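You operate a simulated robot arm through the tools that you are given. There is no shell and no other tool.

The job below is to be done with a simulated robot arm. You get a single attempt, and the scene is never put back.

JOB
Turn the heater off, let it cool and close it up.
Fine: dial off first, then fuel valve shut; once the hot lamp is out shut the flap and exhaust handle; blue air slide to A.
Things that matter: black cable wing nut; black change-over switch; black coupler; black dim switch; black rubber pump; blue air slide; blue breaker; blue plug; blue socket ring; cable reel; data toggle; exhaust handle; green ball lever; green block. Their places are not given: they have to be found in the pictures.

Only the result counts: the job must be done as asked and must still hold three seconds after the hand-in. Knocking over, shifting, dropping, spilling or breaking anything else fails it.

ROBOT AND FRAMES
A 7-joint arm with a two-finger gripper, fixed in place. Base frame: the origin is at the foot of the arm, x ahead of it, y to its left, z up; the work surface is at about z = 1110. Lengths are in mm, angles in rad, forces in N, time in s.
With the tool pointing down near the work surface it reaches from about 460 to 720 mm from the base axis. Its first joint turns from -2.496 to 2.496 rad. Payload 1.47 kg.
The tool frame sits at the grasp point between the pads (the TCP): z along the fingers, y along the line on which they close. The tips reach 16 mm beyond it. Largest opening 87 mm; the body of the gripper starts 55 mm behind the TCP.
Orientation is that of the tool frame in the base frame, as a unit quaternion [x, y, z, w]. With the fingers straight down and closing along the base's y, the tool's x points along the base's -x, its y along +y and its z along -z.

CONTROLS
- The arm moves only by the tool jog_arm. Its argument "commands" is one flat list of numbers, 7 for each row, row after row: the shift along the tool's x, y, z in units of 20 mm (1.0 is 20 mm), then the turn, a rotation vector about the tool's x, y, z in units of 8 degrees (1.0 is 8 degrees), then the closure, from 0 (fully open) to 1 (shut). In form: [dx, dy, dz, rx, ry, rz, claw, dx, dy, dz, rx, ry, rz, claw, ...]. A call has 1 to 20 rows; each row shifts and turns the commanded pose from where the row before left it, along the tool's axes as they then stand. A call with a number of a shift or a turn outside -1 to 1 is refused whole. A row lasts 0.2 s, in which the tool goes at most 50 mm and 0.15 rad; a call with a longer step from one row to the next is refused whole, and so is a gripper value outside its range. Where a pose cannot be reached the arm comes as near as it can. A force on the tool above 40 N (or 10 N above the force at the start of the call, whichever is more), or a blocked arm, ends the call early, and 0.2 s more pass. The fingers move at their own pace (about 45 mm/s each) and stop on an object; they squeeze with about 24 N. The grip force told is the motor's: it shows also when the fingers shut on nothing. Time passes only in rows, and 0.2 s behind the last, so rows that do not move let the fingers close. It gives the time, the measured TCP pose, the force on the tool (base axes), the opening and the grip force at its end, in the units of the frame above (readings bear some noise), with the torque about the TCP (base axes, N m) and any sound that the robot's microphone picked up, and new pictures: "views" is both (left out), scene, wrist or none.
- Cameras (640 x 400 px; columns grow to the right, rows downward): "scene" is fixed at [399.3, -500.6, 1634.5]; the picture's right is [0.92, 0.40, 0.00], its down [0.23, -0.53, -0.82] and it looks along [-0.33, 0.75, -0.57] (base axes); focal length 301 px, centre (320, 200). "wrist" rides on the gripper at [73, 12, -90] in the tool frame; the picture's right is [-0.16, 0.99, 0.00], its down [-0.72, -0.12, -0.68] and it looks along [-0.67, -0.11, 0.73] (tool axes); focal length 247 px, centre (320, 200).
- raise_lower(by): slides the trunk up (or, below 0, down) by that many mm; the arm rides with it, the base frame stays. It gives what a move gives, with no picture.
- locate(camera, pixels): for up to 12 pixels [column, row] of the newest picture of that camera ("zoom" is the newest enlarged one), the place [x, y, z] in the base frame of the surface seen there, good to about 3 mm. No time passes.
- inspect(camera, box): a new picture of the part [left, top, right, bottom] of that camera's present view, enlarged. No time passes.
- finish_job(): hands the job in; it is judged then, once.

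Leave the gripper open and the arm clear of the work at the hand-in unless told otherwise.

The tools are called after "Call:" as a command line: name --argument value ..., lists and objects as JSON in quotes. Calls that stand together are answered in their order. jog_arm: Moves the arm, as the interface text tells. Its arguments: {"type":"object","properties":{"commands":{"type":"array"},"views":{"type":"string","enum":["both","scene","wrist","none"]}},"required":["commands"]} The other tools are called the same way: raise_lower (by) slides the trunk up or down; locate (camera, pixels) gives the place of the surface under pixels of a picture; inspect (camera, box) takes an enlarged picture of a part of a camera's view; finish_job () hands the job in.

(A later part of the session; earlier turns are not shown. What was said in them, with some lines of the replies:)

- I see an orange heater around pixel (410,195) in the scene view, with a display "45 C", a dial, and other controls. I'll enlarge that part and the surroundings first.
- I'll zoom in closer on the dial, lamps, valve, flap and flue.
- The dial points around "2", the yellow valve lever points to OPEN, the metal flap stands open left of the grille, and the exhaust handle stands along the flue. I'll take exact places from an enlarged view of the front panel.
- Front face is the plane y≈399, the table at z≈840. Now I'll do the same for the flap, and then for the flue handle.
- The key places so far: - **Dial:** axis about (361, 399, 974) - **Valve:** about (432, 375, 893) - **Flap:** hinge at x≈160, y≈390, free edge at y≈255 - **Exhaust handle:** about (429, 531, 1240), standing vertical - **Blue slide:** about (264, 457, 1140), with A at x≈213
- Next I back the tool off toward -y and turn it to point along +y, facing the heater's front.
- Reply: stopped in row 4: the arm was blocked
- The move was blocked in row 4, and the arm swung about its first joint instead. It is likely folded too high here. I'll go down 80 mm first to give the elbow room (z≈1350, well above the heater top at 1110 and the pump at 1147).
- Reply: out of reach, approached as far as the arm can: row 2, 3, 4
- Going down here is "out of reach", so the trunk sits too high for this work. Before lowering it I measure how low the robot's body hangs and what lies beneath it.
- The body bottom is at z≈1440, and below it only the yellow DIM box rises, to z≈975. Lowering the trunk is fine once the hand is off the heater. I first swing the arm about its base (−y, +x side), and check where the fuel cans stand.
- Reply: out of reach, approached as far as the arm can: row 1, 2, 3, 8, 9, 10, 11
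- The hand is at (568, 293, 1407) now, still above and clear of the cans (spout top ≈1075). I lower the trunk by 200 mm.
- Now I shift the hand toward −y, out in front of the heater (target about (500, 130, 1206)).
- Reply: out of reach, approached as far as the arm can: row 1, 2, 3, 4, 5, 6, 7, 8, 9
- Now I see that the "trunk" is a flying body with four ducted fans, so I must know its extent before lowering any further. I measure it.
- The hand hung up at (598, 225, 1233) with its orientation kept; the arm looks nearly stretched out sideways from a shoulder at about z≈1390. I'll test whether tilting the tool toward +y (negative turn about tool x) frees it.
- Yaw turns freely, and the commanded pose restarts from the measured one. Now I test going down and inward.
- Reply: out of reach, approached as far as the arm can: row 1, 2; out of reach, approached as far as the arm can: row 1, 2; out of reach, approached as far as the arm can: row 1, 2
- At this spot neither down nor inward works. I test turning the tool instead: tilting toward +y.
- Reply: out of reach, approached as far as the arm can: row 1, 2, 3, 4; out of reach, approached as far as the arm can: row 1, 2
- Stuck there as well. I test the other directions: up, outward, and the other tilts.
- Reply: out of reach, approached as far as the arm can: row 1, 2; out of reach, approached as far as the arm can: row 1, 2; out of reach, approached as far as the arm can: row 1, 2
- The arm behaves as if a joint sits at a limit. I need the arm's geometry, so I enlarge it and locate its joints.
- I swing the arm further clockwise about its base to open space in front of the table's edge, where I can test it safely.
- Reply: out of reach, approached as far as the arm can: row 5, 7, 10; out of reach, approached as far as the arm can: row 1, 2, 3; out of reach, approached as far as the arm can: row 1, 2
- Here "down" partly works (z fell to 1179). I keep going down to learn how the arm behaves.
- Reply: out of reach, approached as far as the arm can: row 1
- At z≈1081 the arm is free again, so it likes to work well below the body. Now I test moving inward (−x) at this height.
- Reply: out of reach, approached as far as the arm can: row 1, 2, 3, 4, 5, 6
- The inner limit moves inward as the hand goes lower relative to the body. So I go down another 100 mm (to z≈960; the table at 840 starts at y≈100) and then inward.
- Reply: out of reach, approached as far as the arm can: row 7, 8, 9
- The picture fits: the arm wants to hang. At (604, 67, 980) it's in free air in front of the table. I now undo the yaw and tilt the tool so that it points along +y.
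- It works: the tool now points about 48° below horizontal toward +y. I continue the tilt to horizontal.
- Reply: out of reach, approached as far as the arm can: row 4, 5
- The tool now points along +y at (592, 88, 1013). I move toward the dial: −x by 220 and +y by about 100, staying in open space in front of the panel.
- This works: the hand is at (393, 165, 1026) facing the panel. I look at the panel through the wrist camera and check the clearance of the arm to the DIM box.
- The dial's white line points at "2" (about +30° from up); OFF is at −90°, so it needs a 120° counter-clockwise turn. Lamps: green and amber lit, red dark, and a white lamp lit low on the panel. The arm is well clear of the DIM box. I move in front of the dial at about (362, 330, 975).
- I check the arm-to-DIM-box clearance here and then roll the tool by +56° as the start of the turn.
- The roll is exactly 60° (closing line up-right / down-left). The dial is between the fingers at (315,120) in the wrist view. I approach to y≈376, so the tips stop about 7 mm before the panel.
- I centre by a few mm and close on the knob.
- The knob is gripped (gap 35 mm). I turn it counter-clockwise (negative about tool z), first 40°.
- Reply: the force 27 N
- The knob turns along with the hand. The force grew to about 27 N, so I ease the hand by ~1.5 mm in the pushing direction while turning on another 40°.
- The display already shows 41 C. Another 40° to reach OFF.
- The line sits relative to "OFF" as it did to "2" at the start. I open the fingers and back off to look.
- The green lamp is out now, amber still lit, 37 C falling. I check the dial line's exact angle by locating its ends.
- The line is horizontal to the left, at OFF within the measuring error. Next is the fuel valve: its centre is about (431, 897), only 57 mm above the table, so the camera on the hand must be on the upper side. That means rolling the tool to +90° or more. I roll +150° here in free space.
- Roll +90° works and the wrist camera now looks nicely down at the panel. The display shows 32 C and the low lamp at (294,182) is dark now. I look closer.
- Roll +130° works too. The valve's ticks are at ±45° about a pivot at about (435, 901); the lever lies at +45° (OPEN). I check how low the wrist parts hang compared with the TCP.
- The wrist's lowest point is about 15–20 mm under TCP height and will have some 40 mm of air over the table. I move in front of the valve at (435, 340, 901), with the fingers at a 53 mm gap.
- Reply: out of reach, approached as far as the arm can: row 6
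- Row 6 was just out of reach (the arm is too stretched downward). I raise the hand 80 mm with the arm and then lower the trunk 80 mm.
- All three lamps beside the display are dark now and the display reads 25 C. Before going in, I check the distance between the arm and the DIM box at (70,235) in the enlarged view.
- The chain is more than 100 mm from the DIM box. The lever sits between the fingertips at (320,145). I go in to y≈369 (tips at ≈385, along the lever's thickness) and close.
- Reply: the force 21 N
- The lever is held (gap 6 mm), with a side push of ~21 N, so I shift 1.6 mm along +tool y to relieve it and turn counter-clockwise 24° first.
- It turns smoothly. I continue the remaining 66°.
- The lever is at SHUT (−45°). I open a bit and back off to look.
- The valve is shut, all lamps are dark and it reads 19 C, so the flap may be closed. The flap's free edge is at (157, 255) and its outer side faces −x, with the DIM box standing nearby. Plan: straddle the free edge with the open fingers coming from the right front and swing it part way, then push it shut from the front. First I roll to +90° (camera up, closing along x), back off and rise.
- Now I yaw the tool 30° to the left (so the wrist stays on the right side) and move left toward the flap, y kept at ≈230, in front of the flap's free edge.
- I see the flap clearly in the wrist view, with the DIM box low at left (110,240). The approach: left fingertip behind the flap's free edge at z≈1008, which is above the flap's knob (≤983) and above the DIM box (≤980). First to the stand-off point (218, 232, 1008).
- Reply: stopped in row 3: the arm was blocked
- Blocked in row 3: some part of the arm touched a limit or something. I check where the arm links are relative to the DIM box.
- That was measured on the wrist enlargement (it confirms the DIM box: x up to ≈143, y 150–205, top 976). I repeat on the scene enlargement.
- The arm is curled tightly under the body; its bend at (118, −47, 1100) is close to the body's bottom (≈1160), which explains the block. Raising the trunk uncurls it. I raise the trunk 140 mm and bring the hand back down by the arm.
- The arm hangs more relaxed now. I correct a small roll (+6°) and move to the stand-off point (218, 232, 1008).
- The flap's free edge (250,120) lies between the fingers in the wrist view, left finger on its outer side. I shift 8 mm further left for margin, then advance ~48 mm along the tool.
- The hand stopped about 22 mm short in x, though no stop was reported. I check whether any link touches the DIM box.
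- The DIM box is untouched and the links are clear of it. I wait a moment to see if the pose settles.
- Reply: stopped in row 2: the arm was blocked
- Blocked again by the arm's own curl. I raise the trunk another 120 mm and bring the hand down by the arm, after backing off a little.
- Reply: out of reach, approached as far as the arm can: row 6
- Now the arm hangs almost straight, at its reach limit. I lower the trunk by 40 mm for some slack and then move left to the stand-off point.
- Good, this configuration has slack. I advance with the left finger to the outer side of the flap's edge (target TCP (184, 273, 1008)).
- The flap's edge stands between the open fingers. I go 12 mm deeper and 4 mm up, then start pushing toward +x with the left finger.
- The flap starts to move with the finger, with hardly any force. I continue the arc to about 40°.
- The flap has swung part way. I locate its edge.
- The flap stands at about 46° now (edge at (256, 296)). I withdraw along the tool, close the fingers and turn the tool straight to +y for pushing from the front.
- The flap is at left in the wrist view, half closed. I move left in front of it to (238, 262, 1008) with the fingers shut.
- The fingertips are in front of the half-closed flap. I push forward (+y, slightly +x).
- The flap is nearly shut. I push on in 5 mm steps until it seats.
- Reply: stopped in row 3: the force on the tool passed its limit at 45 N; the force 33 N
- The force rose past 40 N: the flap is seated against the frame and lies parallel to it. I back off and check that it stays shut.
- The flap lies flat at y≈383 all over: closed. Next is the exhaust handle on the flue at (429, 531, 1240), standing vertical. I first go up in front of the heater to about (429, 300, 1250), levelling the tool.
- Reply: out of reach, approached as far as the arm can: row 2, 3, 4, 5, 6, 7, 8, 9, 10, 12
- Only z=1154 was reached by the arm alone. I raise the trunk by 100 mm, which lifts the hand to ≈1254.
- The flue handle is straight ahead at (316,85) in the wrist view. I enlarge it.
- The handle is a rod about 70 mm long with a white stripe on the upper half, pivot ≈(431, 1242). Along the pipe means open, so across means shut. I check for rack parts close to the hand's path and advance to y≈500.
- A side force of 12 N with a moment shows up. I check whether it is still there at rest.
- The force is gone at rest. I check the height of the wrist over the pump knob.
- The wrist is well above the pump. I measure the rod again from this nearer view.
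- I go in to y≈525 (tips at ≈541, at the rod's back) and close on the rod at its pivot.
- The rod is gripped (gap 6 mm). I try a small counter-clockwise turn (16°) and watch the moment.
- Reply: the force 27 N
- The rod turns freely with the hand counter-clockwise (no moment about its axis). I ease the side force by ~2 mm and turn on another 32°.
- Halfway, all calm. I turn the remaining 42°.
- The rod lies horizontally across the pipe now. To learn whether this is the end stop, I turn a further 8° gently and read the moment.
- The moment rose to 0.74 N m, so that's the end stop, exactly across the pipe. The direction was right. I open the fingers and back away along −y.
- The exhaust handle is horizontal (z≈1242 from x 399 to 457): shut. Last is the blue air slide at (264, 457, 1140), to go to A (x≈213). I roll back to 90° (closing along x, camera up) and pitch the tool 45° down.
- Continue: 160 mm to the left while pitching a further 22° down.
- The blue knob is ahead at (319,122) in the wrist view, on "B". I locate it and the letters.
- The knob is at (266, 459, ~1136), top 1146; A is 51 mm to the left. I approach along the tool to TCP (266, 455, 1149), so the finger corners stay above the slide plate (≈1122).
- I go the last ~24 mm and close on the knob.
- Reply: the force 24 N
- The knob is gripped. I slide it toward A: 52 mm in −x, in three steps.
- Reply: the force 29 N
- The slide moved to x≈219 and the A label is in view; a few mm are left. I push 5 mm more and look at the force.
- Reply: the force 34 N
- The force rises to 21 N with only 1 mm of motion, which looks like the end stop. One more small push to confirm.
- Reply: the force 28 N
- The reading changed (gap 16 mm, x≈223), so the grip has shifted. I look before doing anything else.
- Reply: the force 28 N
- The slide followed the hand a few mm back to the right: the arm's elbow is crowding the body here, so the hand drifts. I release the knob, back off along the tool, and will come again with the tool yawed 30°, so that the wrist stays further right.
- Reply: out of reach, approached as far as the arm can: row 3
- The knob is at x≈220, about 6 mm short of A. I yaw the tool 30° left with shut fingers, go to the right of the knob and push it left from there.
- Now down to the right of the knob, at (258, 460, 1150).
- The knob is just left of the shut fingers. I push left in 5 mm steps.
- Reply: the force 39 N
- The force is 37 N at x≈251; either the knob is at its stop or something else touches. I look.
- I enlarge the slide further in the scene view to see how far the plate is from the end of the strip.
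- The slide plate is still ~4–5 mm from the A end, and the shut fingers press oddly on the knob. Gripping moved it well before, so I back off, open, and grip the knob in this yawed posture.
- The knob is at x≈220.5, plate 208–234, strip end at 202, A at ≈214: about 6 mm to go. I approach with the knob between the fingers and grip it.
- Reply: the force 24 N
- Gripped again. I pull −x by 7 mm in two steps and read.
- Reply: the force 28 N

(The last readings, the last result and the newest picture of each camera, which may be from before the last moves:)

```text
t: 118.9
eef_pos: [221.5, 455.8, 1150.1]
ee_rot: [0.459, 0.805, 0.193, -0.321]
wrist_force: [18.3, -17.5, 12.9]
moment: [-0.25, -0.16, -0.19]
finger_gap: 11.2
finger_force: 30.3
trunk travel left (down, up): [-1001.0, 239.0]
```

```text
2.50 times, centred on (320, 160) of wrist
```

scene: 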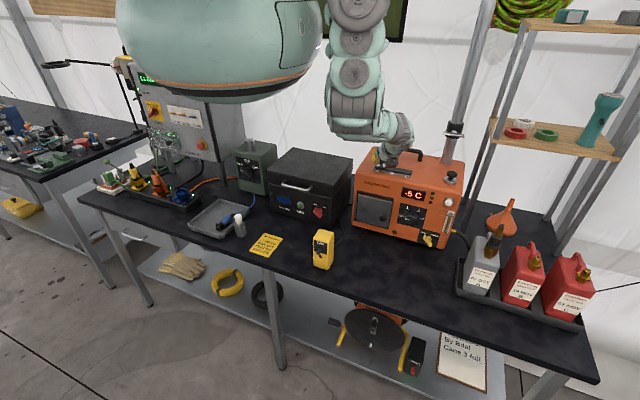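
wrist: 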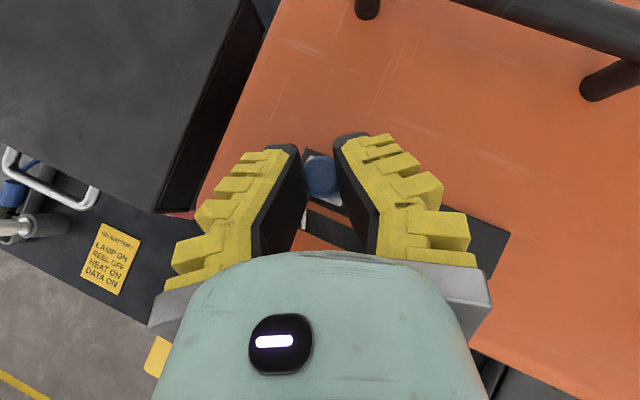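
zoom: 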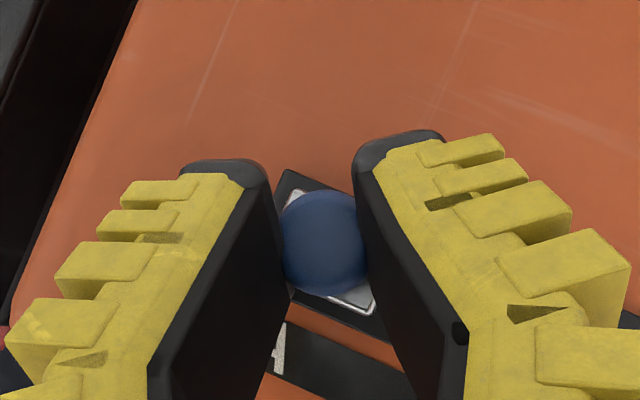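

Only 1.7 mm moved at 18 N, and 37 N before did not move it either, so the slide is at its end stop on the A side (≈45 mm from B). I release and back off.

Call:
jog_arm --commands '[0, 0, 0, 0, 0, 0, 0.4, 0, 0, 0, 0, 0, 0, 0.4, 0, 0, -0.5, 0, 0, 0, 0.3, 0, 0, -1, 0, 0, 0, 0.2, 0, 0, -1, 0, 0, 0, 0, 0, 0.5, -1, 0, 0, 0, 0, 0, 0.5, -1, 0, 0, 0, 0]' --views "both"

Call:
inspect --camera "wrist" --box '[240, 60, 460, 200]'

Call:
inspect --camera "scene" --box '[340, 140, 480, 260]'

```text
t: 120.5
eef_pos: [265.1, 414.1, 1212.7]
ee_rot: [0.458, 0.805, 0.19, -0.327]
wrist_force: [-0.9, -0.1, -0.4]
moment: [0.02, -0.02, -0.03]
finger_gap: 87.2
finger_force: 0.0
trunk travel left (down, up): [-1001.0, 239.0]
```

scene: 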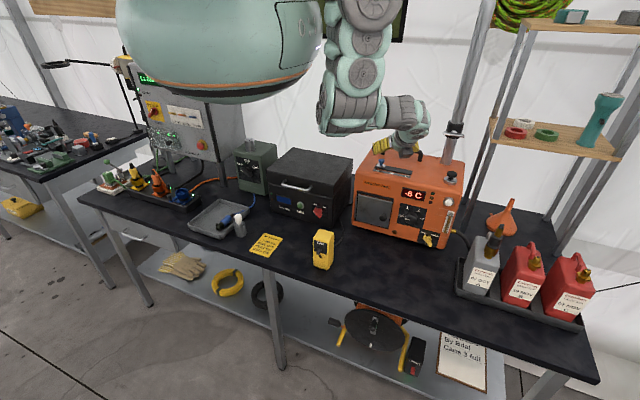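
wrist: 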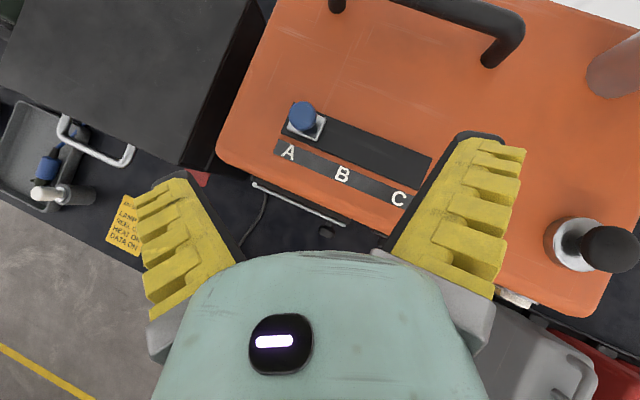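

```text
2.86 times, centred on (350, 130) of wrist
```

zoom: 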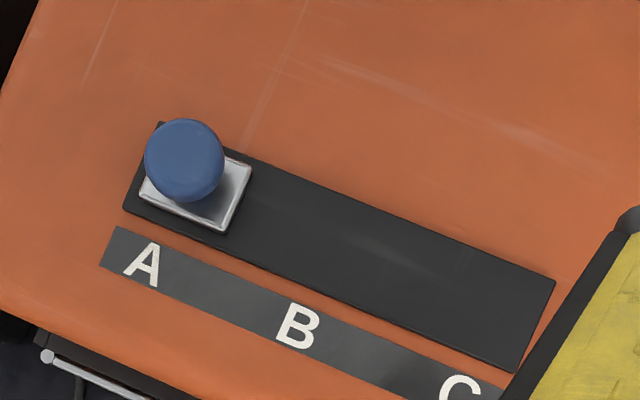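

```text
3.33 times, centred on (410, 200) of scene
```

zoom: 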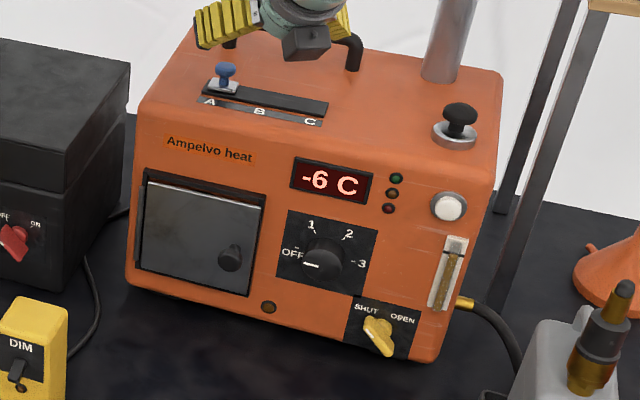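

Slide at A, flap shut, valve at SHUT, all lamps dark. I check the dial more closely, since its line looks slightly below the OFF direction from here.

Call:
inspect --camera "scene" --box '[392, 195, 432, 225]'

Call:
locate --camera "zoom" --pixels '[[320, 200]]'

```text
13.33 times, centred on (412, 210) of scene
```

zoom: 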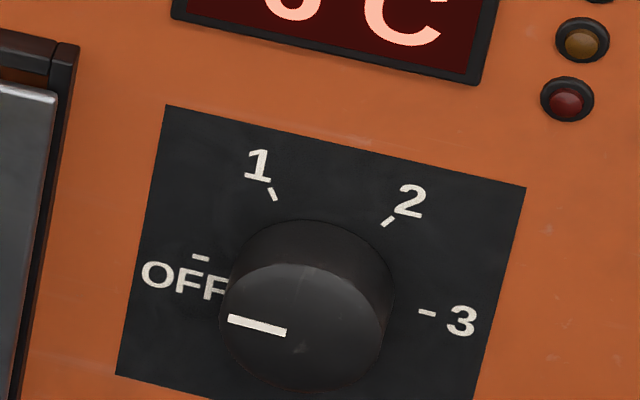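

```text
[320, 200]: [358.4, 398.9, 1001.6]
```

At this magnification the dial's line is exactly parallel to the OFF–3 axis: it points at OFF. Now I lift the arm clear by raising the trunk 180 mm with the gripper open.

Call:
raise_lower --by 180

Call:
jog_arm --commands '[0, 0, -0.5, 0, 0, 0, 0, 0, 0, 0, 0, 0, 0, 0]' --views "both"

Call:
inspect --camera "scene" --box '[400, 95, 500, 255]'

Call:
inspect --camera "scene" --box '[300, 140, 480, 280]'

```text
t: 122.5
eef_pos: [263.9, 412.8, 1392.1]
ee_rot: [0.458, 0.805, 0.191, -0.326]
wrist_force: [0.0, 0.4, 0.3]
moment: [-0.01, -0.05, 0.03]
finger_gap: 87.1
finger_force: 0.1
trunk travel left (down, up): [-1181.0, 59.0]
```

```text
t: 123.1
eef_pos: [266.6, 406.7, 1400.4]
ee_rot: [0.458, 0.805, 0.19, -0.327]
wrist_force: [-0.2, 0.0, 0.7]
moment: [0.03, -0.02, 0.02]
finger_gap: 86.8
finger_force: 0.0
trunk travel left (down, up): [-1181.0, 59.0]
```

scene: 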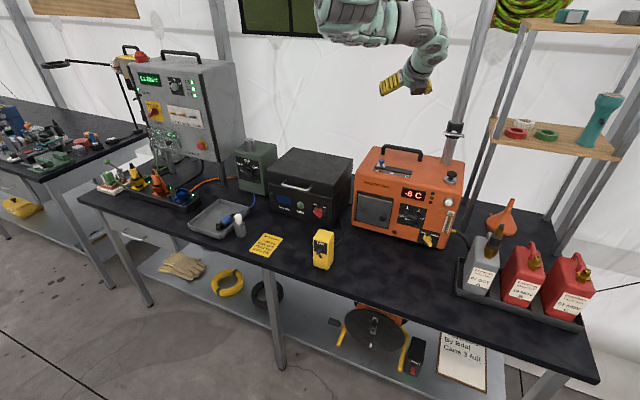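
wrist: 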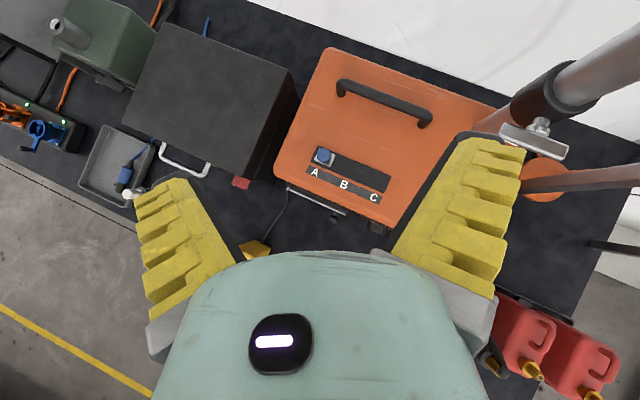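

```text
2.50 times, centred on (450, 175) of scene
```

zoom: 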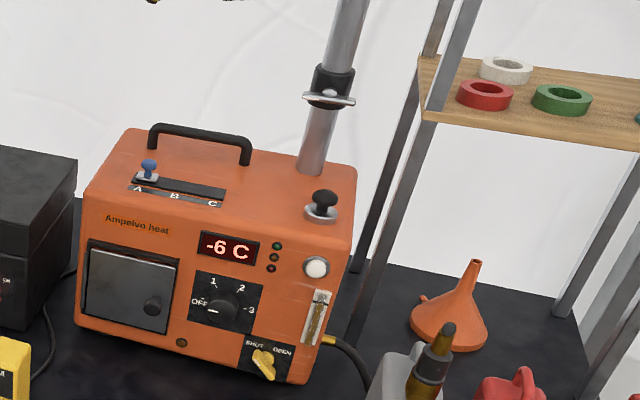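

```text
2.86 times, centred on (390, 210) of scene
```

zoom: 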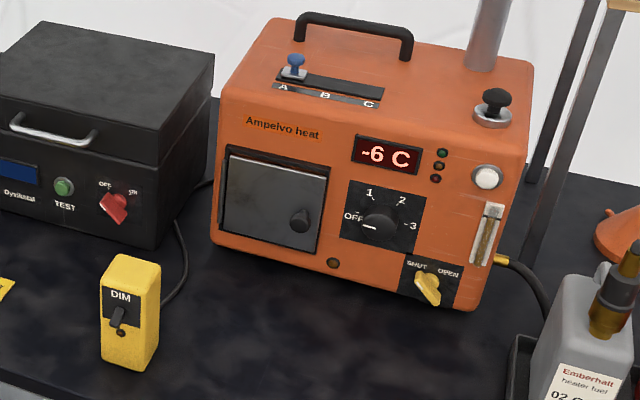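

Everything is as asked:
- **Dial:** OFF
- **Fuel valve:** SHUT
- **Lamps:** all dark
- **Flap:** closed
- **Exhaust handle:** across the pipe, shut
- **Blue slide:** at its A stop

The gripper is open, the arm is clear, and the surroundings look unchanged. I hand the job in.

Call:
finish_job

```text
The job is handed in.
```

I turned the heater off, let it cool and closed it up, then handed the job in. The hand-in gave no verdict. In the last pictures before it:

- **Dial:** at OFF, turned first.
- **Fuel valve:** at SHUT, closed second. All lamps on the heater were dark before I touched the flap.
- **Flap:** pushed shut until it seated flat against its frame.
- **Exhaust handle:** turned across the pipe to its end stop. It carries no markings, so I took "across the pipe" as shut.
- **Blue air slide:** at its end stop on the A side. It sits about 6 mm short of the centre of the letter A, and pushing with 37 N did not move it further.

Nothing else looks moved or knocked over. The gripper is open and the arm is raised clear of the heater.
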